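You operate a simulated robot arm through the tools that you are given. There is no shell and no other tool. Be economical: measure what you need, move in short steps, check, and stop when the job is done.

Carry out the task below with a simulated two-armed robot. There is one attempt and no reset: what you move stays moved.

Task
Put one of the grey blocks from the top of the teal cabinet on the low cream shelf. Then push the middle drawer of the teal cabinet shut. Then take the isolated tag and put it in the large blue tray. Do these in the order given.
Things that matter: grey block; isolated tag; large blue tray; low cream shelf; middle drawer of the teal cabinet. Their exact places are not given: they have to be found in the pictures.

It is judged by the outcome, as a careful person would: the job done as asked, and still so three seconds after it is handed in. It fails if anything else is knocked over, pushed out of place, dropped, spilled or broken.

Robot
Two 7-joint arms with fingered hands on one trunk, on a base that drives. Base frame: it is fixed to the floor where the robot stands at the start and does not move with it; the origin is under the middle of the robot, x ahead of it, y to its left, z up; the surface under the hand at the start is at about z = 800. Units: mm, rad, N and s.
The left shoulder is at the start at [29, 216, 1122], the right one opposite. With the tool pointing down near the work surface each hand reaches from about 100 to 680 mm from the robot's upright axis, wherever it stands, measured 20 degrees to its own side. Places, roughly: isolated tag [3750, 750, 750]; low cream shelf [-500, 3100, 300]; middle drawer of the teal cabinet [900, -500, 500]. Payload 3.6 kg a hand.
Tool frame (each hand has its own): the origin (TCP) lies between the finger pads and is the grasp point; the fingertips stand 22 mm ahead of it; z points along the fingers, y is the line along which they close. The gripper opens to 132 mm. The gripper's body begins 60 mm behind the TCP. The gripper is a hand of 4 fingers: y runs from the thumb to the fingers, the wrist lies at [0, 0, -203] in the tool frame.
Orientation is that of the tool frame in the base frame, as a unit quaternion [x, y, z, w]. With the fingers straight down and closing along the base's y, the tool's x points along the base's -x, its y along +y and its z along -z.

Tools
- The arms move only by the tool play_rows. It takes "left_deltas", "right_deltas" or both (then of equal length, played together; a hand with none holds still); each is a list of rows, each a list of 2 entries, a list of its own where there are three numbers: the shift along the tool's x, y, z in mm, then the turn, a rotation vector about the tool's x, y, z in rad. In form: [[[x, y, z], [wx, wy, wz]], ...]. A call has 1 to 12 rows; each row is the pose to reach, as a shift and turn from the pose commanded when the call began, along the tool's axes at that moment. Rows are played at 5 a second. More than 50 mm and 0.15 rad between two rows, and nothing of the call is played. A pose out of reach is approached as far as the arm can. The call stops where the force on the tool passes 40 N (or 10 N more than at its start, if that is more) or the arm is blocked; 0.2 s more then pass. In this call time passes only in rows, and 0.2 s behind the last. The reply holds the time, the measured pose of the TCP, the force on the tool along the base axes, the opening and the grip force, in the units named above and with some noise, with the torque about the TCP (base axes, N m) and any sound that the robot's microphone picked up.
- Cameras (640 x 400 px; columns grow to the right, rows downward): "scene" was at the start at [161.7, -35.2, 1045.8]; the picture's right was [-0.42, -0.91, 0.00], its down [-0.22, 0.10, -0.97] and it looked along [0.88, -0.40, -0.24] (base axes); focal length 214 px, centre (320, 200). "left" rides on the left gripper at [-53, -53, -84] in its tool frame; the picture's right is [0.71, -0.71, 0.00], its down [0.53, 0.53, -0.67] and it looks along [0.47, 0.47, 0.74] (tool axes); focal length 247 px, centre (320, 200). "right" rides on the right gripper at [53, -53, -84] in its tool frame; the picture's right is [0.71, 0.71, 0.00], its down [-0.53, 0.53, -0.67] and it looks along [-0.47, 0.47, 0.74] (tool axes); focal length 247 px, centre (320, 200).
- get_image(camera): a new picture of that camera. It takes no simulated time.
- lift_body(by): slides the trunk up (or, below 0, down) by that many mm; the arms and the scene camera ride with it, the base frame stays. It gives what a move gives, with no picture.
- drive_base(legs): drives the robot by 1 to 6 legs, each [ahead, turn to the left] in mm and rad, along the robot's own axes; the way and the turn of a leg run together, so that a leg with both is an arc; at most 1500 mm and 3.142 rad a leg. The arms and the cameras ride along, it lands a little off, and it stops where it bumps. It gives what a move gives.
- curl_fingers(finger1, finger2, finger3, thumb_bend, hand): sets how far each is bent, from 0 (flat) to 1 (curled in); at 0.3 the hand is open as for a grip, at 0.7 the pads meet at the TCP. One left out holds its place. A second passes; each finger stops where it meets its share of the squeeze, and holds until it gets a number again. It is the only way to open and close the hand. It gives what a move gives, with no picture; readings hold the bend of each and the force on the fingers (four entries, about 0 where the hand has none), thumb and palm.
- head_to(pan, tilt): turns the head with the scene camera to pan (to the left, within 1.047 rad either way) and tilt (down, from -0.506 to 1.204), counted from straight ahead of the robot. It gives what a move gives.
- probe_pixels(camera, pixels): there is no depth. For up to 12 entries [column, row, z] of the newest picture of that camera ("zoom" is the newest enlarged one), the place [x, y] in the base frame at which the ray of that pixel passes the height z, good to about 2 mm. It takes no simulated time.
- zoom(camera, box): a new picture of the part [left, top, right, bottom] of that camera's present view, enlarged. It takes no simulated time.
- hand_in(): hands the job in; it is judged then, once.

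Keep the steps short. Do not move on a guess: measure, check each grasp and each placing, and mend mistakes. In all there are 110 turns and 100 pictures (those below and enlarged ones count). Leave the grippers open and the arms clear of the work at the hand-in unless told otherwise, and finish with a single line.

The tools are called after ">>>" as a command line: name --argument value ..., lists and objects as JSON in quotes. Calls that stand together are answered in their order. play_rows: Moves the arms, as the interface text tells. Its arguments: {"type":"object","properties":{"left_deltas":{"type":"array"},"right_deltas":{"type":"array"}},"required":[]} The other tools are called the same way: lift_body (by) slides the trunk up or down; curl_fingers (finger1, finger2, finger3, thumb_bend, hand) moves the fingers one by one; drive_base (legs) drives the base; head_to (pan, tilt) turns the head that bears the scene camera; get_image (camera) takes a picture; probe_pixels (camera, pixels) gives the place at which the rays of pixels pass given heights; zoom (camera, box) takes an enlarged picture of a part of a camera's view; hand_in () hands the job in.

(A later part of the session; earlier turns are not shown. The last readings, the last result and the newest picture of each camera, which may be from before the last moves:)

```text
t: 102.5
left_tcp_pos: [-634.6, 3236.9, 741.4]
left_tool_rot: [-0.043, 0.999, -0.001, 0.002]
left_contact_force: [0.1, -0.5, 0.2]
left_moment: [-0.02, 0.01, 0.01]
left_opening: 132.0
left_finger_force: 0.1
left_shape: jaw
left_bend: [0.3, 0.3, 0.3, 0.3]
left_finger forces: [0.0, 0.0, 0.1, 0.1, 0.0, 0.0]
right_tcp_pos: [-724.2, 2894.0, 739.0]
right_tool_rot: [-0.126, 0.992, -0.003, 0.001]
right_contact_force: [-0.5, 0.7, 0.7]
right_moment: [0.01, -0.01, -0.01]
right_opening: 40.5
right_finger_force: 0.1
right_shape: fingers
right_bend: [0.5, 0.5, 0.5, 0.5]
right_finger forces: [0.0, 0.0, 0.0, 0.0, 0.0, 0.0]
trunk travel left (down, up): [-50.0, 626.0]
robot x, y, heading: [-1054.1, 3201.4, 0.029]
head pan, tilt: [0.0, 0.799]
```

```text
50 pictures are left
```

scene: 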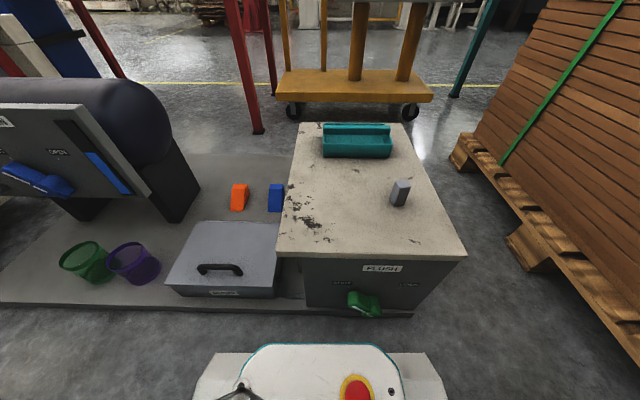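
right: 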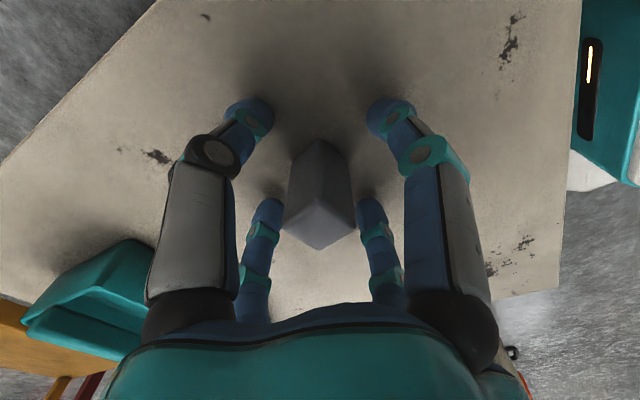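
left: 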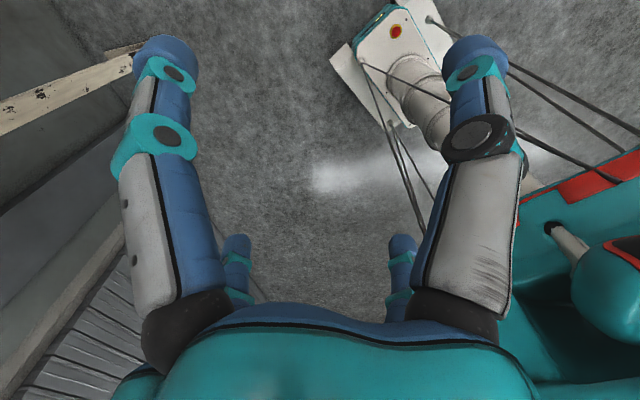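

Block stands on the cream top. Now raise the trunk, back off, and look for a way east to the far side of the cabinet.

>>> lift_body --by 600

>>> drive_base --legs '[[-250, 0]]'

>>> head_to --pan -0.25 --tilt 0.45

>>> get_image --camera "scene"

```text
refused: 600 is not a number from -400 to 400
```

```text
t: 104.3
left_tcp_pos: [-883.1, 3226.8, 741.0]
left_tool_rot: [-0.042, 0.999, -0.001, 0.002]
left_contact_force: [0.6, 0.1, 0.1]
left_moment: [-0.06, 0.02, 0.0]
left_opening: 132.1
left_finger_force: 0.1
left_shape: jaw
left_bend: [0.3, 0.3, 0.3, 0.3]
left_finger forces: [0.0, 0.0, 0.1, 0.0, 0.0, 0.0]
right_tcp_pos: [-971.0, 2886.6, 738.3]
right_tool_rot: [-0.125, 0.992, -0.003, 0.001]
right_contact_force: [-0.1, -0.4, -0.3]
right_moment: [-0.04, 0.0, -0.05]
right_opening: 40.6
right_finger_force: 0.1
right_shape: fingers
right_bend: [0.5, 0.5, 0.5, 0.5]
right_finger forces: [0.0, 0.0, 0.0, 0.1, 0.0, 0.0]
trunk travel left (down, up): [-50.0, 626.0]
robot x, y, heading: [-1311.5, 3190.0, 0.024]
head pan, tilt: [0.0, 0.799]
```

```text
t: 105.1
left_tcp_pos: [-882.8, 3227.4, 741.3]
left_tool_rot: [-0.041, 0.999, -0.001, 0.003]
left_contact_force: [-0.5, 0.5, -0.1]
left_moment: [0.02, 0.0, 0.01]
left_opening: 132.0
left_finger_force: 0.1
left_shape: jaw
left_bend: [0.3, 0.3, 0.3, 0.3]
left_finger forces: [0.1, 0.1, 0.1, 0.0, 0.1, 0.0]
right_tcp_pos: [-971.7, 2885.9, 738.9]
right_tool_rot: [-0.124, 0.992, -0.003, 0.001]
right_contact_force: [0.0, -0.7, -0.8]
right_moment: [0.0, 0.0, -0.01]
right_opening: 40.4
right_finger_force: 0.0
right_shape: fingers
right_bend: [0.5, 0.5, 0.5, 0.5]
right_finger forces: [0.1, 0.0, 0.0, 0.0, 0.0, 0.0]
trunk travel left (down, up): [-50.0, 626.0]
robot x, y, heading: [-1305.6, 3192.9, 0.027]
head pan, tilt: [-0.25, 0.45]
```

```text
49 pictures are left
```

scene: 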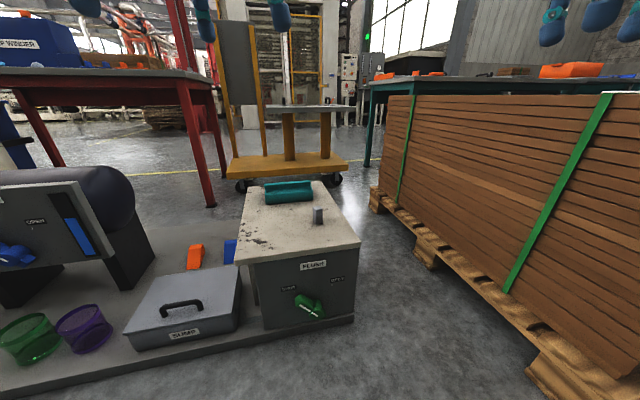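

>>> lift_body --by 400

>>> lift_body --by 200

>>> get_image --camera "scene"

```text
t: 109.0
left_tcp_pos: [-881.9, 3226.3, 1140.3]
left_tool_rot: [-0.041, 0.999, 0.0, 0.003]
left_contact_force: [0.3, -0.8, -0.2]
left_moment: [0.02, -0.04, 0.01]
left_opening: 132.1
left_finger_force: 0.1
left_shape: jaw
left_bend: [0.3, 0.3, 0.3, 0.3]
left_finger forces: [0.0, 0.1, 0.1, 0.0, 0.0, 0.0]
right_tcp_pos: [-971.6, 2886.0, 1138.6]
right_tool_rot: [-0.124, 0.992, -0.004, 0.001]
right_contact_force: [-0.4, -0.4, -0.5]
right_moment: [-0.01, -0.02, 0.02]
right_opening: 40.4
right_finger_force: 0.1
right_shape: fingers
right_bend: [0.5, 0.5, 0.5, 0.5]
right_finger forces: [0.1, 0.0, 0.0, 0.0, 0.1, 0.0]
trunk travel left (down, up): [-450.0, 226.0]
robot x, y, heading: [-1308.1, 3190.6, 0.021]
head pan, tilt: [-0.25, 0.45]
```

```text
t: 111.1
left_tcp_pos: [-882.7, 3226.3, 1340.9]
left_tool_rot: [-0.041, 0.999, 0.0, 0.002]
left_contact_force: [-0.2, 0.0, -0.3]
left_moment: [0.0, -0.02, -0.05]
left_opening: 132.3
left_finger_force: 0.1
left_shape: jaw
left_bend: [0.3, 0.3, 0.3, 0.3]
left_finger forces: [0.1, 0.0, 0.1, 0.0, 0.1, 0.1]
right_tcp_pos: [-971.5, 2886.0, 1337.8]
right_tool_rot: [-0.125, 0.992, -0.004, 0.001]
right_contact_force: [-0.6, 0.3, -0.7]
right_moment: [0.01, 0.0, 0.0]
right_opening: 40.4
right_finger_force: 0.0
right_shape: fingers
right_bend: [0.5, 0.5, 0.5, 0.5]
right_finger forces: [0.0, 0.0, 0.0, 0.0, 0.2, 0.1]
trunk travel left (down, up): [-650.0, 26.0]
robot x, y, heading: [-1304.5, 3193.6, 0.034]
head pan, tilt: [-0.25, 0.45]
```

```text
48 pictures are left
```

scene: 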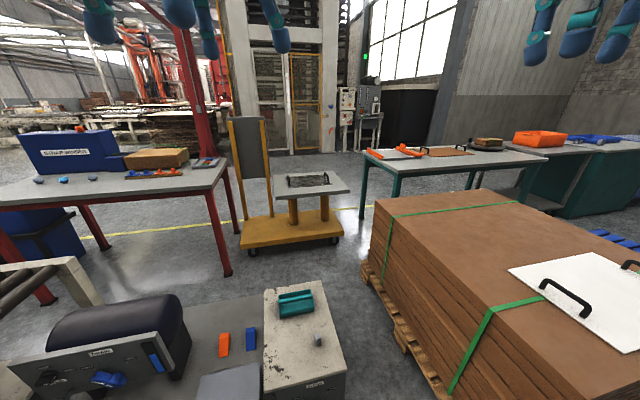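

>>> probe_pixels --camera "scene" --pixels '[[342, 236, 80], [240, 245, 80], [363, 218, 0], [395, 203, 0], [480, 190, 0], [368, 280, 0], [385, 245, 0], [345, 195, 700], [550, 155, 800], [228, 275, 0], [366, 162, 800], [520, 215, 0]]'

>>> zoom --camera "scene" --box '[320, 90, 640, 290]'

```text
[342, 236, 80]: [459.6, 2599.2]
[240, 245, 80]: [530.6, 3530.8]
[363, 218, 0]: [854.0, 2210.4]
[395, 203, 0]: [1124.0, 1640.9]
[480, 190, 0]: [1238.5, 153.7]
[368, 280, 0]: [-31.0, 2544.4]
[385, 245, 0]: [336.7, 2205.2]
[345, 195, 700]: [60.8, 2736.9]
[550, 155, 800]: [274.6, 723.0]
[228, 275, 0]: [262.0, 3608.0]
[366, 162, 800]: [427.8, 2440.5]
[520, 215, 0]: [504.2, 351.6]
```

```text
2.00 times, centred on (480, 190) of scene
```

zoom: 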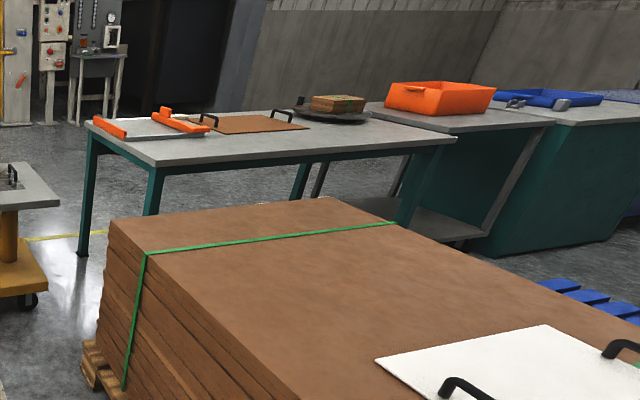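

The gap between cart and table 2 is only ~360 mm: too narrow. I'll look north for a way round.

>>> head_to --pan 0.5 --tilt 0.4

>>> get_image --camera "scene"

```text
t: 112.2
left_tcp_pos: [-882.6, 3227.1, 1341.5]
left_tool_rot: [-0.04, 0.999, 0.0, 0.003]
left_contact_force: [-0.2, -0.3, 0.3]
left_moment: [0.01, 0.0, -0.01]
left_opening: 132.0
left_finger_force: 0.0
left_shape: jaw
left_bend: [0.3, 0.3, 0.3, 0.3]
left_finger forces: [0.0, 0.1, 0.0, 0.1, 0.1, 0.1]
right_tcp_pos: [-970.9, 2887.0, 1338.8]
right_tool_rot: [-0.124, 0.992, -0.003, 0.001]
right_contact_force: [-0.1, -0.4, -0.9]
right_moment: [-0.02, 0.0, 0.0]
right_opening: 40.3
right_finger_force: 0.0
right_shape: fingers
right_bend: [0.5, 0.5, 0.5, 0.5]
right_finger forces: [0.0, 0.1, 0.0, 0.0, 0.1, 0.0]
trunk travel left (down, up): [-650.0, 26.0]
robot x, y, heading: [-1306.8, 3192.3, 0.028]
head pan, tilt: [0.499, 0.4]
```

```text
46 pictures are left
```

scene: 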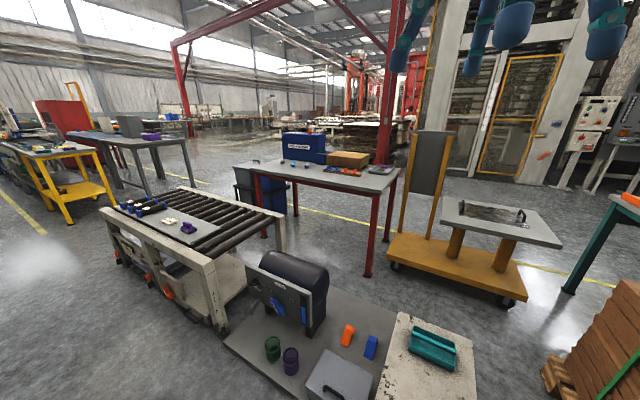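

>>> probe_pixels --camera "scene" --pixels '[[218, 333, 0], [120, 262, 0], [290, 250, 0], [150, 192, 0], [192, 181, 0], [112, 206, 0], [70, 222, 0], [367, 276, 0], [387, 232, 0], [394, 270, 50], [264, 236, 0], [240, 205, 0]]'

>>> zoom --camera "scene" --box '[60, 110, 420, 335]'

```text
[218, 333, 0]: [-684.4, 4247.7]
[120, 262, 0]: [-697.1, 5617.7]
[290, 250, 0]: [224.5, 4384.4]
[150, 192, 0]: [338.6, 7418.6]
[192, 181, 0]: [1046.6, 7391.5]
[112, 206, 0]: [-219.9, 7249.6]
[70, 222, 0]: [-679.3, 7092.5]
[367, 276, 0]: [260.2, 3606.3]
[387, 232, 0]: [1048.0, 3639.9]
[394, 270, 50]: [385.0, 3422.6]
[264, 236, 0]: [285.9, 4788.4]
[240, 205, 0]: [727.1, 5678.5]
```

```text
1.78 times, centred on (240, 222) of scene
```

zoom: 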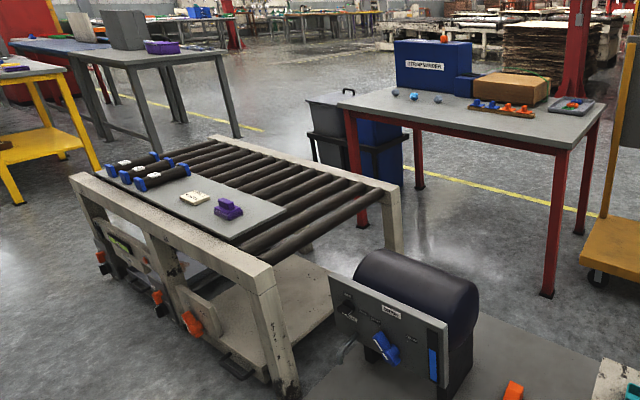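

The route north is clear: up along x≈−1300 to y≈6350, then east past the conveyor, then south along x≈1700. Turning in bites.

>>> drive_base --legs '[[0, 0.77]]'

>>> drive_base --legs '[[0, 0.77], [1500, 0], [1500, 0], [150, 0]]'

```text
t: 114.7
left_tcp_pos: [-1030.9, 3517.0, 1341.5]
left_tool_rot: [-0.42, 0.908, 0.002, 0.002]
left_contact_force: [-0.1, -0.4, 0.0]
left_moment: [0.01, -0.01, 0.02]
left_opening: 131.8
left_finger_force: 0.1
left_shape: jaw
left_bend: [0.3, 0.3, 0.3, 0.3]
left_finger forces: [0.0, 0.0, 0.0, 0.0, 0.0, 0.0]
right_tcp_pos: [-853.2, 3214.2, 1337.9]
right_tool_rot: [-0.493, 0.87, -0.003, 0.003]
right_contact_force: [0.4, -0.4, 1.3]
right_moment: [-0.03, -0.01, 0.01]
right_opening: 40.3
right_finger_force: 0.1
right_shape: fingers
right_bend: [0.5, 0.5, 0.5, 0.5]
right_finger forces: [0.1, 0.1, 0.1, 0.0, 0.0, 0.1]
trunk travel left (down, up): [-650.0, 26.0]
robot x, y, heading: [-1281.1, 3170.4, 0.803]
head pan, tilt: [0.499, 0.4]
```

```text
t: 117.5
left_tcp_pos: [-1354.6, 3593.3, 1342.4]
left_tool_rot: [0.735, -0.678, -0.001, -0.003]
left_contact_force: [-0.5, 0.0, -0.2]
left_moment: [-0.03, -0.04, -0.03]
left_opening: 131.8
left_finger_force: 0.1
left_shape: jaw
left_bend: [0.3, 0.3, 0.3, 0.3]
left_finger forces: [0.1, 0.1, 0.1, 0.0, 0.1, 0.0]
right_tcp_pos: [-1014.0, 3505.2, 1340.7]
right_tool_rot: [0.79, -0.613, 0.002, -0.004]
right_contact_force: [0.2, -0.1, 0.2]
right_moment: [0.0, 0.0, 0.03]
right_opening: 40.6
right_finger_force: 0.1
right_shape: fingers
right_bend: [0.5, 0.5, 0.5, 0.5]
right_finger forces: [0.0, 0.1, 0.1, 0.0, 0.1, 0.1]
trunk travel left (down, up): [-650.0, 26.0]
robot x, y, heading: [-1245.8, 3172.9, 1.585]
head pan, tilt: [0.499, 0.4]
stopped in leg 2: the robot was blocked; the commanded pose is now the measured one
```

>>> drive_base --legs '[[1500, 0], [1500, 0], [150, 0]]'

```text
t: 132.8
left_tcp_pos: [-1369.0, 6713.0, 1342.9]
left_tool_rot: [0.734, -0.679, -0.002, -0.002]
left_contact_force: [-0.7, 0.8, 0.4]
left_moment: [0.0, 0.01, -0.02]
left_opening: 132.0
left_finger_force: 0.1
left_shape: jaw
left_bend: [0.3, 0.3, 0.3, 0.3]
left_finger forces: [0.1, 0.1, 0.0, 0.0, 0.0, 0.0]
right_tcp_pos: [-1028.9, 6623.9, 1339.9]
right_tool_rot: [0.788, -0.615, 0.002, -0.003]
right_contact_force: [0.8, 0.4, -0.4]
right_moment: [0.0, 0.0, 0.01]
right_opening: 40.8
right_finger_force: 0.1
right_shape: fingers
right_bend: [0.5, 0.5, 0.5, 0.5]
right_finger forces: [0.0, 0.1, 0.0, 0.1, 0.0, 0.0]
trunk travel left (down, up): [-650.0, 26.0]
robot x, y, heading: [-1265.1, 6290.5, 1.573]
head pan, tilt: [0.499, 0.4]
```

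>>> drive_base --legs '[[0, -0.78]]'

>>> drive_base --legs '[[0, -0.8]]'

>>> head_to --pan -0.2 --tilt 0.4

>>> get_image --camera "scene"

```text
t: 135.3
left_tcp_pos: [-1045.4, 6666.2, 1343.1]
left_tool_rot: [-0.425, 0.905, 0.001, 0.003]
left_contact_force: [0.2, 0.9, 1.4]
left_moment: [-0.02, 0.02, -0.01]
left_opening: 131.9
left_finger_force: 0.1
left_shape: jaw
left_bend: [0.3, 0.3, 0.3, 0.3]
left_finger forces: [0.0, 0.0, 0.0, 0.0, 0.0, 0.1]
right_tcp_pos: [-863.4, 6365.0, 1341.3]
right_tool_rot: [-0.501, 0.866, -0.003, 0.002]
right_contact_force: [1.0, 0.1, 0.0]
right_moment: [0.0, -0.01, 0.03]
right_opening: 40.5
right_finger_force: 0.0
right_shape: fingers
right_bend: [0.5, 0.5, 0.5, 0.5]
right_finger forces: [0.0, 0.0, 0.0, 0.0, 0.1, 0.0]
trunk travel left (down, up): [-650.0, 26.0]
robot x, y, heading: [-1289.2, 6313.5, 0.812]
head pan, tilt: [0.499, 0.4]
```

```text
t: 137.8
left_tcp_pos: [-862.8, 6392.2, 1344.3]
left_tool_rot: [-0.052, 0.999, 0.001, 0.004]
left_contact_force: [-0.4, -0.5, 0.0]
left_moment: [0.02, 0.0, 0.02]
left_opening: 131.9
left_finger_force: 0.0
left_shape: jaw
left_bend: [0.3, 0.3, 0.3, 0.3]
left_finger forces: [0.0, 0.0, 0.0, 0.1, 0.0, 0.1]
right_tcp_pos: [-943.3, 6049.5, 1341.3]
right_tool_rot: [-0.133, 0.991, -0.002, 0.002]
right_contact_force: [0.2, -0.5, 0.9]
right_moment: [0.01, 0.02, 0.0]
right_opening: 40.6
right_finger_force: 0.1
right_shape: fingers
right_bend: [0.5, 0.5, 0.5, 0.5]
right_finger forces: [0.1, 0.1, 0.0, 0.1, 0.0, 0.0]
trunk travel left (down, up): [-650.0, 26.0]
robot x, y, heading: [-1287.4, 6349.6, 0.027]
head pan, tilt: [0.499, 0.4]
stopped in leg 1: the robot was blocked; the commanded pose is now the measured one
```

```text
t: 138.9
left_tcp_pos: [-864.1, 6394.6, 1346.1]
left_tool_rot: [-0.052, 0.999, 0.0, 0.003]
left_contact_force: [-1.1, -0.4, 0.1]
left_moment: [-0.03, 0.02, 0.02]
left_opening: 132.0
left_finger_force: 0.2
left_shape: jaw
left_bend: [0.3, 0.3, 0.3, 0.3]
left_finger forces: [0.0, 0.0, 0.1, 0.0, 0.1, 0.1]
right_tcp_pos: [-945.1, 6051.7, 1342.2]
right_tool_rot: [-0.134, 0.991, -0.003, 0.002]
right_contact_force: [0.3, 0.2, -0.3]
right_moment: [-0.02, 0.02, -0.03]
right_opening: 40.8
right_finger_force: 0.1
right_shape: fingers
right_bend: [0.5, 0.5, 0.5, 0.5]
right_finger forces: [0.0, 0.0, 0.0, 0.1, 0.0, 0.0]
trunk travel left (down, up): [-650.0, 26.0]
robot x, y, heading: [-1290.4, 6352.4, 0.028]
head pan, tilt: [-0.201, 0.4]
```

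```text
44 pictures are left
```

scene: 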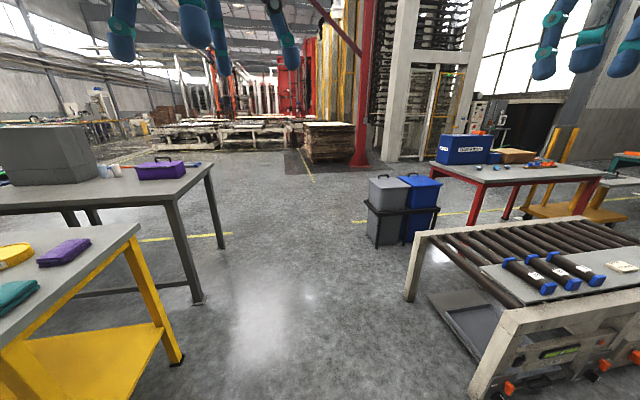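

>>> probe_pixels --camera "scene" --pixels '[[180, 362, 0], [200, 303, 0], [222, 250, 0], [375, 248, 0], [440, 232, 0], [408, 300, 0], [475, 398, 0], [355, 166, 0], [302, 172, 0], [400, 160, 0], [465, 232, 0], [500, 215, 0]]'

```text
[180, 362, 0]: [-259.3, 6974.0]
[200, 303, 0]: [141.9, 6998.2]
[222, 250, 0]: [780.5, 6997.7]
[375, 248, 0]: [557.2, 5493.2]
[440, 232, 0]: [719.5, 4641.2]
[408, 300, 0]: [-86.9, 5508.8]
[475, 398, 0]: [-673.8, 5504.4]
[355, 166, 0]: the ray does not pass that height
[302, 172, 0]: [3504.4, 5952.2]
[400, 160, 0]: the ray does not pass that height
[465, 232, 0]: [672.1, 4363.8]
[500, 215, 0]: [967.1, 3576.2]
```

>>> drive_base --legs '[[1500, -0.06], [1500, 0]]'

>>> drive_base --legs '[[0, -0.75]]'

>>> drive_base --legs '[[0, -0.75]]'

>>> head_to --pan 0.0 --tilt 0.35

>>> get_image --camera "scene"

```text
t: 153.4
left_tcp_pos: [2160.5, 6374.0, 1344.6]
left_tool_rot: [-0.032, 0.999, 0.001, 0.005]
left_contact_force: [0.3, 0.0, 0.7]
left_moment: [-0.01, -0.02, 0.0]
left_opening: 131.9
left_finger_force: 0.2
left_shape: jaw
left_bend: [0.3, 0.3, 0.3, 0.3]
left_finger forces: [0.0, 0.0, 0.1, 0.0, 0.1, 0.1]
right_tcp_pos: [2065.3, 6033.4, 1342.4]
right_tool_rot: [-0.115, 0.993, -0.003, 0.002]
right_contact_force: [-1.3, 0.5, 0.2]
right_moment: [-0.01, 0.01, 0.01]
right_opening: 40.6
right_finger_force: 0.1
right_shape: fingers
right_bend: [0.5, 0.5, 0.5, 0.5]
right_finger forces: [0.1, 0.1, 0.0, 0.0, 0.0, 0.0]
trunk travel left (down, up): [-650.0, 26.0]
robot x, y, heading: [1739.0, 6346.7, -0.01]
head pan, tilt: [-0.201, 0.4]
```

```text
t: 156.2
left_tcp_pos: [2060.9, 6070.9, 1347.2]
left_tool_rot: [0.339, 0.941, -0.001, 0.004]
left_contact_force: [0.4, -0.4, -0.7]
left_moment: [0.01, 0.0, 0.01]
left_opening: 131.9
left_finger_force: 0.1
left_shape: jaw
left_bend: [0.3, 0.3, 0.3, 0.3]
left_finger forces: [0.2, 0.0, 0.0, 0.1, 0.0, 0.0]
right_tcp_pos: [1757.3, 5890.6, 1344.6]
right_tool_rot: [0.262, 0.965, -0.004, 0.001]
right_contact_force: [-0.6, -0.1, 0.0]
right_moment: [0.04, -0.03, -0.02]
right_opening: 40.7
right_finger_force: 0.1
right_shape: fingers
right_bend: [0.5, 0.5, 0.5, 0.5]
right_finger forces: [0.0, 0.0, 0.1, 0.0, 0.0, 0.1]
trunk travel left (down, up): [-650.0, 26.0]
robot x, y, heading: [1759.2, 6371.7, -0.763]
head pan, tilt: [-0.201, 0.4]
stopped in leg 1: the robot was blocked; the commanded pose is now the measured one
```

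```text
t: 158.6
left_tcp_pos: [1784.6, 5939.1, 1347.7]
left_tool_rot: [0.654, 0.756, -0.001, 0.003]
left_contact_force: [-0.4, 0.7, 0.5]
left_moment: [-0.02, -0.03, 0.01]
left_opening: 131.9
left_finger_force: 0.1
left_shape: jaw
left_bend: [0.3, 0.3, 0.3, 0.3]
left_finger forces: [0.0, 0.0, 0.0, 0.0, 0.1, 0.1]
right_tcp_pos: [1438.2, 6008.3, 1343.7]
right_tool_rot: [0.59, 0.807, -0.003, -0.001]
right_contact_force: [0.2, -1.0, -0.2]
right_moment: [0.0, 0.01, 0.02]
right_opening: 40.9
right_finger_force: 0.1
right_shape: fingers
right_bend: [0.5, 0.5, 0.5, 0.5]
right_finger forces: [0.0, 0.1, 0.0, 0.1, 0.0, 0.0]
trunk travel left (down, up): [-650.0, 26.0]
robot x, y, heading: [1793.3, 6370.0, -1.507]
head pan, tilt: [-0.201, 0.4]
stopped in leg 1: the robot was blocked; the commanded pose is now the measured one
```

```text
t: 159.4
left_tcp_pos: [1787.0, 5940.1, 1348.6]
left_tool_rot: [0.654, 0.757, -0.002, 0.003]
left_contact_force: [0.1, 0.5, -0.3]
left_moment: [-0.01, -0.03, 0.0]
left_opening: 131.7
left_finger_force: 0.0
left_shape: jaw
left_bend: [0.3, 0.3, 0.3, 0.3]
left_finger forces: [0.1, 0.0, 0.1, 0.0, 0.0, 0.0]
right_tcp_pos: [1440.6, 6009.3, 1345.4]
right_tool_rot: [0.591, 0.807, -0.005, 0.0]
right_contact_force: [0.5, 0.5, 0.5]
right_moment: [0.04, 0.0, -0.01]
right_opening: 40.5
right_finger_force: 0.0
right_shape: fingers
right_bend: [0.5, 0.5, 0.5, 0.5]
right_finger forces: [0.0, 0.0, 0.0, 0.0, 0.1, 0.0]
trunk travel left (down, up): [-650.0, 26.0]
robot x, y, heading: [1793.1, 6364.5, -1.509]
head pan, tilt: [0.0, 0.351]
```

```text
43 pictures are left
```

scene: 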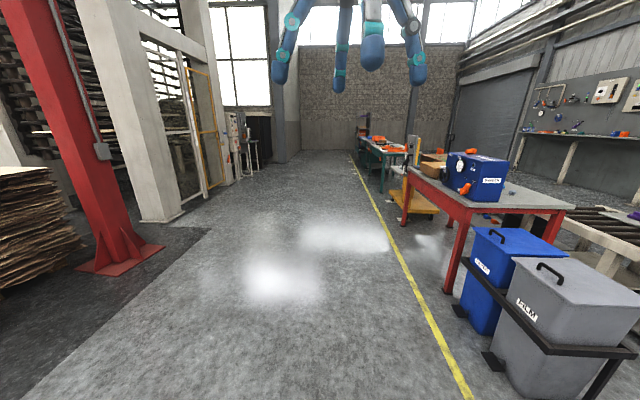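

The aisle south is clear. Driving 4500 mm south, then looking again.

>>> drive_base --legs '[[1500, -0.06], [1500, 0], [1500, 0]]'

>>> head_to --pan -0.2 --tilt 0.4

>>> get_image --camera "scene"

```text
t: 180.8
left_tcp_pos: [1921.1, 1451.6, 1348.1]
left_tool_rot: [0.669, 0.743, -0.002, 0.003]
left_contact_force: [-0.5, 0.1, -1.0]
left_moment: [-0.01, -0.02, -0.02]
left_opening: 132.0
left_finger_force: 0.1
left_shape: jaw
left_bend: [0.3, 0.3, 0.3, 0.3]
left_finger forces: [0.1, 0.1, 0.1, 0.1, 0.0, 0.0]
right_tcp_pos: [1576.6, 1533.8, 1345.3]
right_tool_rot: [0.605, 0.796, -0.004, -0.001]
right_contact_force: [0.4, -0.4, 0.2]
right_moment: [0.0, 0.0, -0.03]
right_opening: 40.8
right_finger_force: 0.1
right_shape: fingers
right_bend: [0.5, 0.5, 0.5, 0.5]
right_finger forces: [0.0, 0.1, 0.0, 0.0, 0.0, 0.0]
trunk travel left (down, up): [-650.0, 26.0]
robot x, y, heading: [1947.4, 1876.4, -1.548]
head pan, tilt: [0.0, 0.351]
```

```text
t: 181.6
left_tcp_pos: [1921.2, 1451.4, 1346.1]
left_tool_rot: [0.668, 0.744, -0.002, 0.003]
left_contact_force: [0.5, -0.8, 0.1]
left_moment: [0.0, 0.01, -0.01]
left_opening: 132.0
left_finger_force: 0.1
left_shape: jaw
left_bend: [0.3, 0.3, 0.3, 0.3]
left_finger forces: [0.1, 0.0, 0.1, 0.1, 0.0, 0.1]
right_tcp_pos: [1577.0, 1534.0, 1345.8]
right_tool_rot: [0.605, 0.796, -0.005, 0.0]
right_contact_force: [0.1, 0.3, 0.0]
right_moment: [0.01, 0.02, 0.01]
right_opening: 40.5
right_finger_force: 0.0
right_shape: fingers
right_bend: [0.5, 0.5, 0.5, 0.5]
right_finger forces: [0.1, 0.0, 0.0, 0.0, 0.0, 0.0]
trunk travel left (down, up): [-650.0, 26.0]
robot x, y, heading: [1939.9, 1880.7, -1.547]
head pan, tilt: [-0.201, 0.4]
```

```text
42 pictures are left
```

scene: 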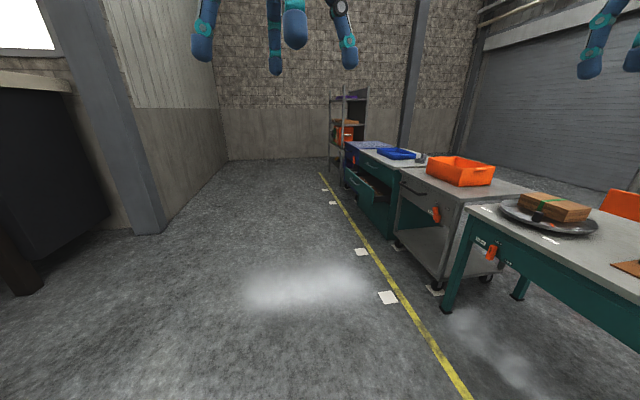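

I can see the teal cabinet's drawer side with an open drawer near (370,190). I'll zoom and measure.

>>> zoom --camera "scene" --box '[310, 120, 470, 240]'

>>> probe_pixels --camera "scene" --pixels '[[346, 170, 500], [362, 190, 500], [375, 200, 500], [390, 238, 0], [160, 232, 0], [230, 160, 0], [397, 185, 600], [330, 205, 0], [325, 172, 0]]'

```text
3.33 times, centred on (390, 180) of scene
```

zoom: 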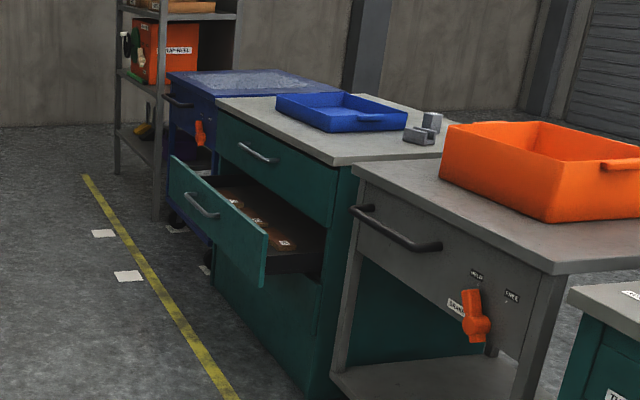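

```text
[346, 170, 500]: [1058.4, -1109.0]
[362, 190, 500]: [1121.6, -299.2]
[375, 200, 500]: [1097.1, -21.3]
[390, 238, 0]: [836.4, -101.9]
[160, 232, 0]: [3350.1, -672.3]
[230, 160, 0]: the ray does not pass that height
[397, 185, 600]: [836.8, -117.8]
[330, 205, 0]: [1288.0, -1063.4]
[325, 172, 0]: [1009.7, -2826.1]
```

The middle drawer is open ~200 mm with items inside; its face is at about x≈1120. I'll drive to y≈−650 in front of it and turn to face −x.

>>> drive_base --legs '[[1500, 0], [960, 0]]'

>>> drive_base --legs '[[0, -0.7]]'

>>> drive_base --legs '[[0, -0.7]]'

>>> head_to --pan 0 --tilt 0.55

>>> get_image --camera "scene"

```text
t: 193.6
left_tcp_pos: [1952.2, -1011.8, 1348.6]
left_tool_rot: [0.676, 0.737, -0.002, 0.003]
left_contact_force: [-0.3, -0.1, -0.2]
left_moment: [0.02, 0.02, -0.04]
left_opening: 132.0
left_finger_force: 0.1
left_shape: jaw
left_bend: [0.3, 0.3, 0.3, 0.3]
left_finger forces: [0.0, 0.0, 0.1, 0.1, 0.1, 0.1]
right_tcp_pos: [1610.6, -922.8, 1345.5]
right_tool_rot: [0.613, 0.79, -0.003, -0.001]
right_contact_force: [-0.2, 0.3, 0.6]
right_moment: [0.01, -0.03, 0.02]
right_opening: 40.8
right_finger_force: 0.0
right_shape: fingers
right_bend: [0.5, 0.5, 0.5, 0.5]
right_finger forces: [0.0, 0.1, 0.0, 0.1, 0.1, 0.0]
trunk travel left (down, up): [-650.0, 26.0]
robot x, y, heading: [1980.5, -581.4, -1.569]
head pan, tilt: [-0.201, 0.4]
```

```text
t: 195.9
left_tcp_pos: [1681.9, -888.7, 1347.7]
left_tool_rot: [0.89, 0.456, -0.003, 0.0]
left_contact_force: [1.4, -0.5, -0.5]
left_moment: [0.01, -0.03, -0.01]
left_opening: 132.1
left_finger_force: 0.0
left_shape: jaw
left_bend: [0.3, 0.3, 0.3, 0.3]
left_finger forces: [0.0, 0.0, 0.0, 0.1, 0.1, 0.0]
right_tcp_pos: [1481.9, -597.3, 1346.1]
right_tool_rot: [0.85, 0.527, -0.004, -0.002]
right_contact_force: [-0.2, 0.8, 0.6]
right_moment: [0.0, 0.01, -0.02]
right_opening: 40.6
right_finger_force: 0.1
right_shape: fingers
right_bend: [0.5, 0.5, 0.5, 0.5]
right_finger forces: [0.0, 0.1, 0.1, 0.0, 0.1, 0.1]
trunk travel left (down, up): [-650.0, 26.0]
robot x, y, heading: [2005.7, -605.5, -2.276]
head pan, tilt: [-0.201, 0.4]
```

```text
t: 198.2
left_tcp_pos: [1571.3, -624.7, 1350.4]
left_tool_rot: [0.991, 0.136, -0.004, 0.002]
left_contact_force: [0.3, 0.3, 0.7]
left_moment: [-0.02, 0.07, -0.01]
left_opening: 131.9
left_finger_force: 0.1
left_shape: jaw
left_bend: [0.3, 0.3, 0.3, 0.3]
left_finger forces: [0.0, 0.0, 0.1, 0.0, 0.0, 0.0]
right_tcp_pos: [1597.1, -270.3, 1346.4]
right_tool_rot: [0.976, 0.217, -0.002, -0.003]
right_contact_force: [-0.1, 0.1, -0.1]
right_moment: [0.0, -0.01, -0.02]
right_opening: 40.8
right_finger_force: 0.0
right_shape: fingers
right_bend: [0.5, 0.5, 0.5, 0.5]
right_finger forces: [0.0, 0.0, 0.1, 0.1, 0.0, 0.1]
trunk travel left (down, up): [-650.0, 26.0]
robot x, y, heading: [2011.6, -637.5, -2.954]
head pan, tilt: [-0.201, 0.4]
stopped in leg 1: the robot was blocked; the commanded pose is now the measured one
```

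```text
t: 199.0
left_tcp_pos: [1570.6, -627.0, 1350.3]
left_tool_rot: [0.991, 0.136, -0.004, 0.0]
left_contact_force: [0.4, -0.3, -1.0]
left_moment: [-0.02, 0.0, -0.02]
left_opening: 131.8
left_finger_force: 0.1
left_shape: jaw
left_bend: [0.3, 0.3, 0.3, 0.3]
left_finger forces: [0.1, 0.0, 0.1, 0.1, 0.0, 0.1]
right_tcp_pos: [1596.8, -273.7, 1347.6]
right_tool_rot: [0.976, 0.218, -0.002, -0.004]
right_contact_force: [0.0, -0.7, -0.1]
right_moment: [0.0, -0.01, 0.01]
right_opening: 40.6
right_finger_force: 0.0
right_shape: fingers
right_bend: [0.5, 0.5, 0.5, 0.5]
right_finger forces: [0.1, 0.1, 0.1, 0.0, 0.0, 0.0]
trunk travel left (down, up): [-650.0, 26.0]
robot x, y, heading: [2007.7, -639.5, -2.957]
head pan, tilt: [0.0, 0.55]
```

```text
40 pictures are left
```

scene: 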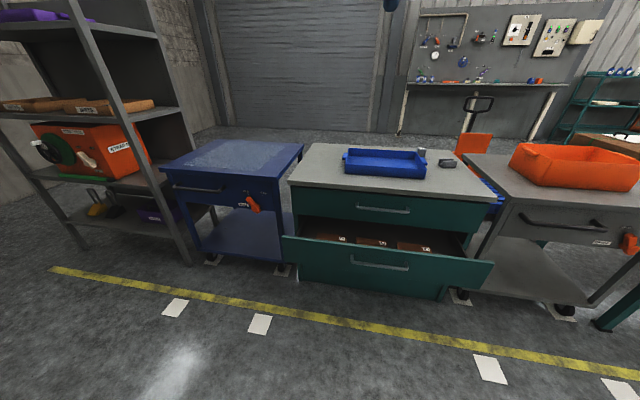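

The drawer face spans (283,235)–(493,262) px. I'll square up, approach 300 mm, and measure again.

>>> drive_base --legs '[[0, -0.185]]'

>>> drive_base --legs '[[300, 0]]'

>>> head_to --pan 0 --tilt 0.8

>>> get_image --camera "scene"

```text
t: 200.1
left_tcp_pos: [1580.8, -545.8, 1350.2]
left_tool_rot: [0.999, 0.044, -0.005, 0.0]
left_contact_force: [-0.7, 0.0, 0.5]
left_moment: [0.01, -0.02, 0.02]
left_opening: 132.1
left_finger_force: 0.0
left_shape: jaw
left_bend: [0.3, 0.3, 0.3, 0.3]
left_finger forces: [0.1, 0.0, 0.0, 0.1, 0.0, 0.0]
right_tcp_pos: [1670.3, -203.8, 1347.6]
right_tool_rot: [0.992, 0.126, -0.002, -0.003]
right_contact_force: [0.6, -0.3, -0.3]
right_moment: [-0.03, -0.01, 0.01]
right_opening: 40.6
right_finger_force: 0.2
right_shape: fingers
right_bend: [0.5, 0.5, 0.5, 0.5]
right_finger forces: [0.0, 0.0, 0.0, 0.2, 0.0, 0.0]
trunk travel left (down, up): [-650.0, 26.0]
robot x, y, heading: [2010.4, -645.6, -3.145]
head pan, tilt: [0.0, 0.55]
```

```text
t: 202.2
left_tcp_pos: [1277.8, -549.3, 1350.4]
left_tool_rot: [0.999, 0.046, -0.004, 0.001]
left_contact_force: [0.0, -0.5, -0.3]
left_moment: [0.03, -0.02, -0.01]
left_opening: 131.8
left_finger_force: 0.1
left_shape: jaw
left_bend: [0.3, 0.3, 0.3, 0.3]
left_finger forces: [0.0, 0.0, 0.1, 0.0, 0.1, 0.0]
right_tcp_pos: [1366.1, -205.9, 1346.4]
right_tool_rot: [0.992, 0.129, -0.001, -0.004]
right_contact_force: [-0.5, -0.8, 0.3]
right_moment: [0.02, -0.03, 0.01]
right_opening: 40.6
right_finger_force: 0.0
right_shape: fingers
right_bend: [0.5, 0.5, 0.5, 0.5]
right_finger forces: [0.1, 0.0, 0.0, 0.0, 0.1, 0.0]
trunk travel left (down, up): [-650.0, 26.0]
robot x, y, heading: [1705.5, -642.8, -3.14]
head pan, tilt: [0.0, 0.55]
```

```text
t: 202.9
left_tcp_pos: [1277.5, -547.5, 1351.0]
left_tool_rot: [0.999, 0.046, -0.005, 0.0]
left_contact_force: [0.1, -0.7, 0.6]
left_moment: [-0.01, -0.01, -0.01]
left_opening: 131.9
left_finger_force: 0.0
left_shape: jaw
left_bend: [0.3, 0.3, 0.3, 0.3]
left_finger forces: [0.1, 0.0, 0.0, 0.0, 0.0, 0.0]
right_tcp_pos: [1365.6, -205.6, 1346.8]
right_tool_rot: [0.992, 0.128, -0.002, -0.003]
right_contact_force: [0.4, -0.5, 0.3]
right_moment: [-0.01, -0.03, 0.0]
right_opening: 40.7
right_finger_force: 0.0
right_shape: fingers
right_bend: [0.5, 0.5, 0.5, 0.5]
right_finger forces: [0.0, 0.0, 0.1, 0.0, 0.1, 0.1]
trunk travel left (down, up): [-650.0, 26.0]
robot x, y, heading: [1704.2, -649.1, -3.135]
head pan, tilt: [0.0, 0.799]
```

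```text
39 pictures are left
```

scene: 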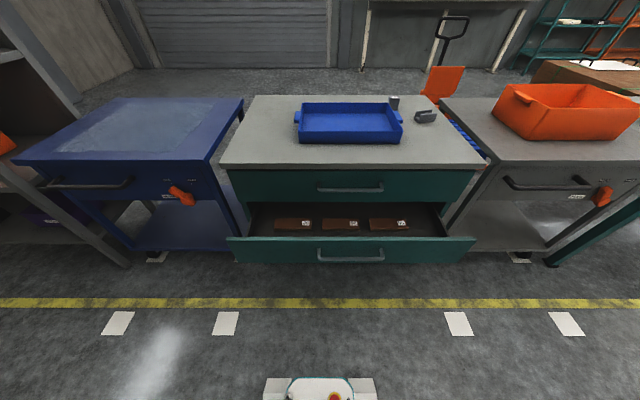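

>>> probe_pixels --camera "scene" --pixels '[[222, 168, 800], [486, 165, 800], [228, 239, 560], [475, 239, 560], [228, 239, 500], [475, 239, 500], [318, 257, 480], [385, 257, 480], [240, 262, 400], [318, 188, 700], [248, 205, 550], [446, 203, 550]]'

>>> zoom --camera "scene" --box '[210, 150, 490, 325]'

```text
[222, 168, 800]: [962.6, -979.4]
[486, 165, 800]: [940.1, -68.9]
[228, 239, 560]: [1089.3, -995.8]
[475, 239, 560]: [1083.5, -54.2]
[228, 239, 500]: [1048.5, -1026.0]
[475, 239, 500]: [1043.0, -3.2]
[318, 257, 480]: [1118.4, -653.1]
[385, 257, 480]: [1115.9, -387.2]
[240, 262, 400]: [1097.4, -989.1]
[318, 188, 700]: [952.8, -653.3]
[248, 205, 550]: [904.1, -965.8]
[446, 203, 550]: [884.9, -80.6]
```

```text
2.29 times, centred on (350, 238) of scene
```

zoom: 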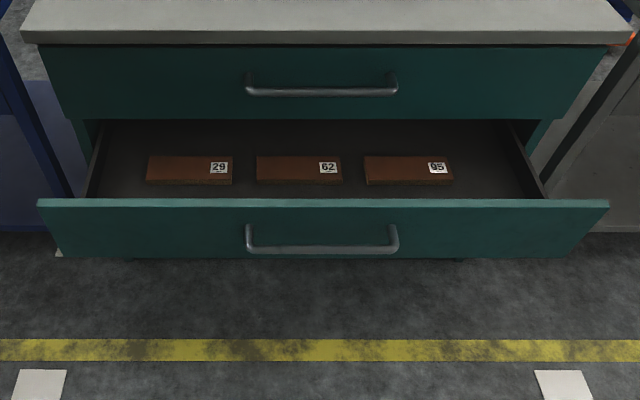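

The cabinet centre is y≈−524 and the drawer face x≈1125; the left hand is already near y≈−549. I'll make a fist with the left hand and turn it to point ahead (toward −x).

>>> curl_fingers --hand "left" --finger1 0.7 --finger2 0.7 --finger3 0.7 --thumb_bend 0.7

>>> play_rows --left_deltas '[[[0, 0, 15], [0, -0.13, 0]], [[0, 0, 30], [0, -0.26, 0]], [[0, 0, 45], [0, -0.39, 0]], [[0, 0, 60], [0, -0.52, 0]], [[0, 0, 75], [0, -0.65, 0]], [[0, 0, 90], [0, -0.78, 0]], [[0, 0, 105], [0, -0.91, 0]], [[0, 0, 120], [0, -1.04, 0]], [[0, 0, 135], [0, -1.17, 0]], [[0, 0, 150], [0, -1.3, 0]], [[0, 0, 165], [0, -1.43, 0]], [[0, 0, 180], [0, -1.565, 0]]]'

```text
t: 203.9
left_tcp_pos: [1277.6, -548.5, 1352.1]
left_tool_rot: [0.999, 0.046, -0.004, 0.0]
left_contact_force: [0.4, 0.4, -0.2]
left_moment: [0.01, 0.0, -0.01]
left_opening: 0.0
left_finger_force: 0.2
left_shape: fingers
left_bend: [0.69, 0.69, 0.69, 0.69]
left_finger forces: [0.1, 0.0, 0.0, 0.1, 0.1, 0.0]
right_tcp_pos: [1364.5, -205.8, 1347.1]
right_tool_rot: [0.992, 0.129, -0.002, -0.003]
right_contact_force: [-0.1, 0.1, -1.1]
right_moment: [0.03, 0.02, -0.03]
right_opening: 40.6
right_finger_force: 0.0
right_shape: fingers
right_bend: [0.5, 0.5, 0.5, 0.5]
right_finger forces: [0.0, 0.0, 0.0, 0.1, 0.1, 0.0]
trunk travel left (down, up): [-650.0, 26.0]
robot x, y, heading: [1705.6, -644.3, -3.142]
head pan, tilt: [0.0, 0.799]
```

```text
t: 206.2
left_tcp_pos: [1213.0, -602.9, 1246.6]
left_tool_rot: [0.773, 0.124, -0.62, 0.044]
left_contact_force: [0.0, 0.4, -0.7]
left_moment: [-0.01, -0.02, 0.01]
left_opening: 0.1
left_finger_force: 0.1
left_shape: fingers
left_bend: [0.69, 0.69, 0.69, 0.69]
left_finger forces: [0.1, 0.0, 0.1, 0.1, 0.1, 0.0]
right_tcp_pos: [1366.0, -205.7, 1348.5]
right_tool_rot: [0.992, 0.129, -0.002, -0.004]
right_contact_force: [0.4, -0.4, -0.9]
right_moment: [-0.02, -0.04, -0.04]
right_opening: 40.6
right_finger_force: 0.0
right_shape: fingers
right_bend: [0.5, 0.5, 0.5, 0.5]
right_finger forces: [0.0, 0.0, 0.0, 0.0, 0.0, 0.1]
trunk travel left (down, up): [-650.0, 26.0]
robot x, y, heading: [1707.2, -643.6, -3.139]
head pan, tilt: [0.0, 0.799]
stopped in row 11 (left hand): the arm was blocked; the commanded pose is now the measured one
```

The wrist hit a limit but the fist points mostly along −x (slightly down), good for pushing. I'll back 50 mm, then lower the trunk.

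>>> drive_base --legs '[[-60, 0]]'

>>> lift_body --by -400

>>> lift_body --by -230

>>> head_to --pan 0 --tilt 0.5

>>> get_image --camera "scene"

```text
t: 207.1
left_tcp_pos: [1274.9, -602.1, 1250.0]
left_tool_rot: [0.772, 0.125, -0.622, 0.044]
left_contact_force: [0.9, 0.6, -0.1]
left_moment: [-0.01, 0.01, 0.0]
left_opening: 0.0
left_finger_force: 0.0
left_shape: fingers
left_bend: [0.69, 0.69, 0.69, 0.69]
left_finger forces: [0.0, 0.1, 0.0, 0.0, 0.0, 0.0]
right_tcp_pos: [1428.8, -205.1, 1348.4]
right_tool_rot: [0.992, 0.129, -0.003, -0.004]
right_contact_force: [0.8, -0.2, 0.7]
right_moment: [0.03, 0.03, -0.01]
right_opening: 41.0
right_finger_force: 0.0
right_shape: fingers
right_bend: [0.5, 0.5, 0.5, 0.5]
right_finger forces: [0.0, 0.1, 0.1, 0.0, 0.0, 0.0]
trunk travel left (down, up): [-650.0, 26.0]
robot x, y, heading: [1766.1, -642.6, -3.137]
head pan, tilt: [0.0, 0.799]
```

```text
t: 211.0
left_tcp_pos: [1272.5, -606.5, 844.8]
left_tool_rot: [0.775, 0.129, -0.616, 0.047]
left_contact_force: [1.0, 0.9, -0.1]
left_moment: [-0.04, 0.03, -0.01]
left_opening: 0.0
left_finger_force: 0.1
left_shape: fingers
left_bend: [0.69, 0.69, 0.69, 0.69]
left_finger forces: [0.0, 0.2, 0.0, 0.0, 0.0, 0.0]
right_tcp_pos: [1426.0, -205.5, 948.6]
right_tool_rot: [0.992, 0.13, -0.002, -0.003]
right_contact_force: [0.7, 0.4, -0.3]
right_moment: [0.02, 0.0, 0.0]
right_opening: 41.0
right_finger_force: 0.0
right_shape: fingers
right_bend: [0.5, 0.5, 0.5, 0.5]
right_finger forces: [0.0, 0.1, 0.0, 0.0, 0.0, 0.1]
trunk travel left (down, up): [-250.0, 426.0]
robot x, y, heading: [1767.5, -643.5, -3.139]
head pan, tilt: [0.0, 0.799]
```

```text
t: 212.8
left_tcp_pos: [1277.9, -633.9, 581.2]
left_tool_rot: [0.818, 0.144, -0.551, 0.084]
left_contact_force: [-0.1, 0.2, 0.6]
left_moment: [0.03, 0.03, 0.0]
left_opening: 0.1
left_finger_force: 0.2
left_shape: fingers
left_bend: [0.69, 0.69, 0.69, 0.69]
left_finger forces: [0.0, 0.0, 0.0, 0.0, 0.0, 0.0]
right_tcp_pos: [1425.3, -206.1, 749.0]
right_tool_rot: [0.992, 0.129, 0.006, -0.004]
right_contact_force: [0.3, -0.2, -0.9]
right_moment: [-0.03, 0.02, 0.03]
right_opening: 40.7
right_finger_force: 0.0
right_shape: fingers
right_bend: [0.5, 0.5, 0.5, 0.5]
right_finger forces: [0.0, 0.0, 0.0, 0.0, 0.1, 0.1]
trunk travel left (down, up): [-54.0, 622.0]
robot x, y, heading: [1765.7, -642.7, -3.136]
head pan, tilt: [0.0, 0.799]
stopped: the arm was blocked; the commanded pose is now the measured one
```

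```text
t: 213.6
left_tcp_pos: [1276.9, -633.0, 582.0]
left_tool_rot: [0.817, 0.144, -0.552, 0.083]
left_contact_force: [-0.1, -0.1, 0.7]
left_moment: [0.02, 0.0, 0.01]
left_opening: 0.0
left_finger_force: 0.0
left_shape: fingers
left_bend: [0.69, 0.69, 0.69, 0.69]
left_finger forces: [0.0, 0.1, 0.0, 0.0, 0.0, 0.0]
right_tcp_pos: [1423.7, -205.5, 749.2]
right_tool_rot: [0.992, 0.129, 0.005, -0.003]
right_contact_force: [-0.2, -0.1, -0.6]
right_moment: [-0.03, 0.04, 0.0]
right_opening: 40.6
right_finger_force: 0.0
right_shape: fingers
right_bend: [0.5, 0.5, 0.5, 0.5]
right_finger forces: [0.1, 0.0, 0.1, 0.0, 0.0, 0.1]
trunk travel left (down, up): [-54.0, 622.0]
robot x, y, heading: [1765.4, -643.3, -3.135]
head pan, tilt: [0.0, 0.499]
```

```text
37 pictures are left
```

scene: 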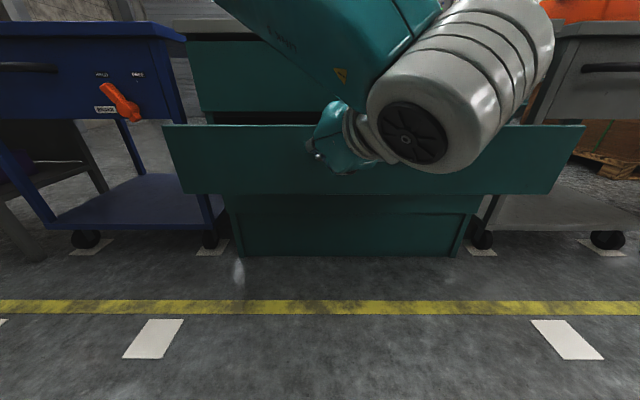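

The face of the drawer is directly visible now (rows 125–195). I'll measure its height span at x≈1125.

>>> probe_pixels --camera "scene" --pixels '[[164, 126, 600], [164, 126, 620], [585, 126, 600], [585, 126, 620], [181, 192, 450], [181, 192, 480], [560, 193, 450], [560, 193, 420], [232, 193, 430]]'

>>> lift_body --by 15

>>> get_image --camera "left"

```text
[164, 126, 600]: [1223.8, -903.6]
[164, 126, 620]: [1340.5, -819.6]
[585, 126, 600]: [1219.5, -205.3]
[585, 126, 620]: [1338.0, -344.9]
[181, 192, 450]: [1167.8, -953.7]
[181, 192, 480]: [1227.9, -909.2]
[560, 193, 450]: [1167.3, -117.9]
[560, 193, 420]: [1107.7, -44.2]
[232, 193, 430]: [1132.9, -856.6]
```

```text
t: 214.2
left_tcp_pos: [1273.1, -635.1, 600.7]
left_tool_rot: [0.815, 0.148, -0.553, 0.083]
left_contact_force: [0.4, 0.6, 0.7]
left_moment: [-0.02, -0.01, 0.0]
left_opening: 0.0
left_finger_force: 0.0
left_shape: fingers
left_bend: [0.69, 0.69, 0.69, 0.69]
left_finger forces: [0.0, 0.1, 0.0, 0.1, 0.1, 0.1]
right_tcp_pos: [1423.6, -204.8, 763.8]
right_tool_rot: [0.992, 0.129, 0.005, -0.002]
right_contact_force: [-0.3, 0.1, -0.6]
right_moment: [-0.01, 0.0, 0.0]
right_opening: 40.8
right_finger_force: 0.0
right_shape: fingers
right_bend: [0.5, 0.5, 0.5, 0.5]
right_finger forces: [0.1, 0.0, 0.1, 0.0, 0.0, 0.1]
trunk travel left (down, up): [-69.0, 607.0]
robot x, y, heading: [1768.9, -646.1, -3.135]
head pan, tilt: [0.0, 0.499]
```

```text
36 pictures are left
```

left: 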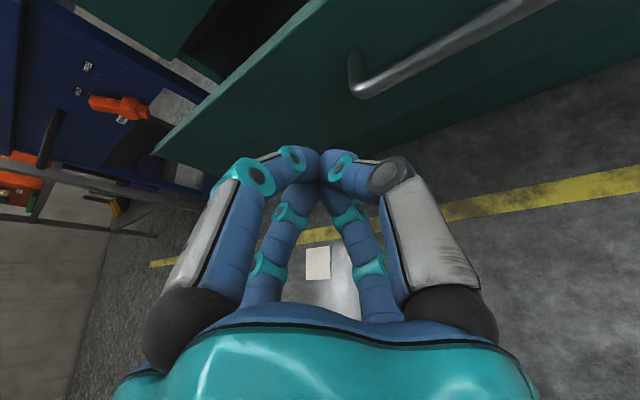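

Drawer face spans z≈430–583, x≈1125; handle lies at y −653..−390. I'll aim the fist at about y −690, z 510, clear of the handle: move it there first.

>>> play_rows --left_deltas '[[[25, 18, 17], [0, 0, 0]], [[50, 36, 33], [0, 0, 0]], [[75, 54, 50], [0, 0, 0]]]'

>>> get_image --camera "left"

```text
t: 215.0
left_tcp_pos: [1278.5, -688.7, 507.1]
left_tool_rot: [0.817, 0.142, -0.552, 0.082]
left_contact_force: [0.7, -0.2, 0.0]
left_moment: [0.02, -0.01, -0.01]
left_opening: 0.2
left_finger_force: 0.1
left_shape: fingers
left_bend: [0.69, 0.69, 0.69, 0.69]
left_finger forces: [0.1, 0.0, 0.1, 0.0, 0.1, 0.0]
right_tcp_pos: [1423.5, -205.4, 763.4]
right_tool_rot: [0.992, 0.129, 0.005, -0.004]
right_contact_force: [0.3, -0.4, 0.3]
right_moment: [0.02, 0.04, 0.05]
right_opening: 40.7
right_finger_force: 0.1
right_shape: fingers
right_bend: [0.5, 0.5, 0.5, 0.5]
right_finger forces: [0.0, 0.1, 0.0, 0.1, 0.0, 0.0]
trunk travel left (down, up): [-69.0, 607.0]
robot x, y, heading: [1767.4, -641.1, -3.133]
head pan, tilt: [0.0, 0.499]
```

```text
35 pictures are left
```

left: 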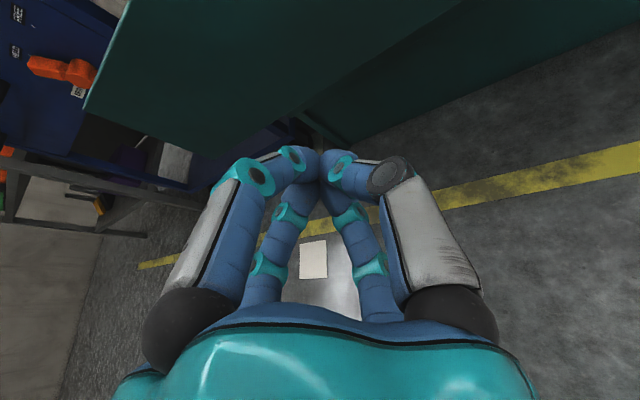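

Tip is ~130 mm from the face. I'll drive forward 120 mm, then push with the base another 130 mm.

>>> drive_base --legs '[[120, 0]]'

>>> drive_base --legs '[[130, 0]]'

>>> get_image --camera "scene"

```text
t: 216.3
left_tcp_pos: [1158.5, -688.1, 508.5]
left_tool_rot: [0.817, 0.142, -0.552, 0.082]
left_contact_force: [0.6, 0.7, -0.6]
left_moment: [0.01, -0.02, 0.0]
left_opening: 0.0
left_finger_force: 0.0
left_shape: fingers
left_bend: [0.69, 0.69, 0.69, 0.69]
left_finger forces: [0.0, 0.1, 0.1, 0.0, 0.0, 0.0]
right_tcp_pos: [1304.8, -206.3, 764.1]
right_tool_rot: [0.992, 0.128, 0.005, -0.003]
right_contact_force: [0.0, 0.3, -0.7]
right_moment: [0.01, -0.01, 0.01]
right_opening: 40.6
right_finger_force: 0.1
right_shape: fingers
right_bend: [0.5, 0.5, 0.5, 0.5]
right_finger forces: [0.0, 0.0, 0.0, 0.0, 0.1, 0.0]
trunk travel left (down, up): [-69.0, 607.0]
robot x, y, heading: [1644.6, -641.8, -3.128]
head pan, tilt: [0.0, 0.499]
```

```text
t: 217.6
left_tcp_pos: [1029.5, -689.8, 507.1]
left_tool_rot: [0.817, 0.143, -0.552, 0.083]
left_contact_force: [0.6, 0.8, -0.1]
left_moment: [0.02, -0.01, 0.0]
left_opening: 0.0
left_finger_force: 0.1
left_shape: fingers
left_bend: [0.69, 0.69, 0.69, 0.7]
left_finger forces: [0.0, 0.0, 0.0, 0.0, 0.0, 0.0]
right_tcp_pos: [1172.9, -208.5, 764.7]
right_tool_rot: [0.992, 0.13, 0.006, -0.003]
right_contact_force: [-0.8, -1.2, -0.3]
right_moment: [-0.03, 0.01, 0.02]
right_opening: 40.7
right_finger_force: 0.1
right_shape: fingers
right_bend: [0.5, 0.5, 0.5, 0.5]
right_finger forces: [0.1, 0.0, 0.0, 0.0, 0.0, 0.0]
trunk travel left (down, up): [-69.0, 607.0]
robot x, y, heading: [1521.2, -643.8, -3.131]
head pan, tilt: [0.0, 0.499]
```

```text
34 pictures are left
```

scene: 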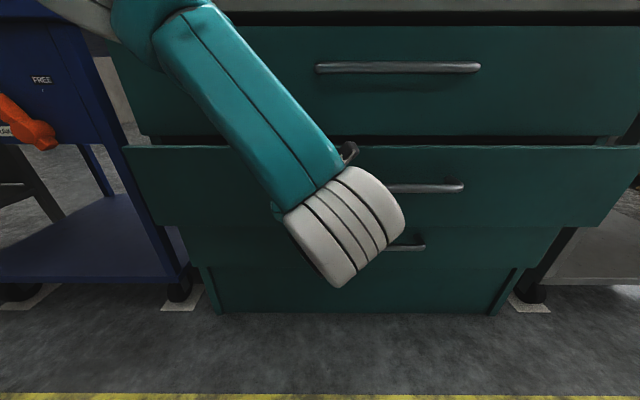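

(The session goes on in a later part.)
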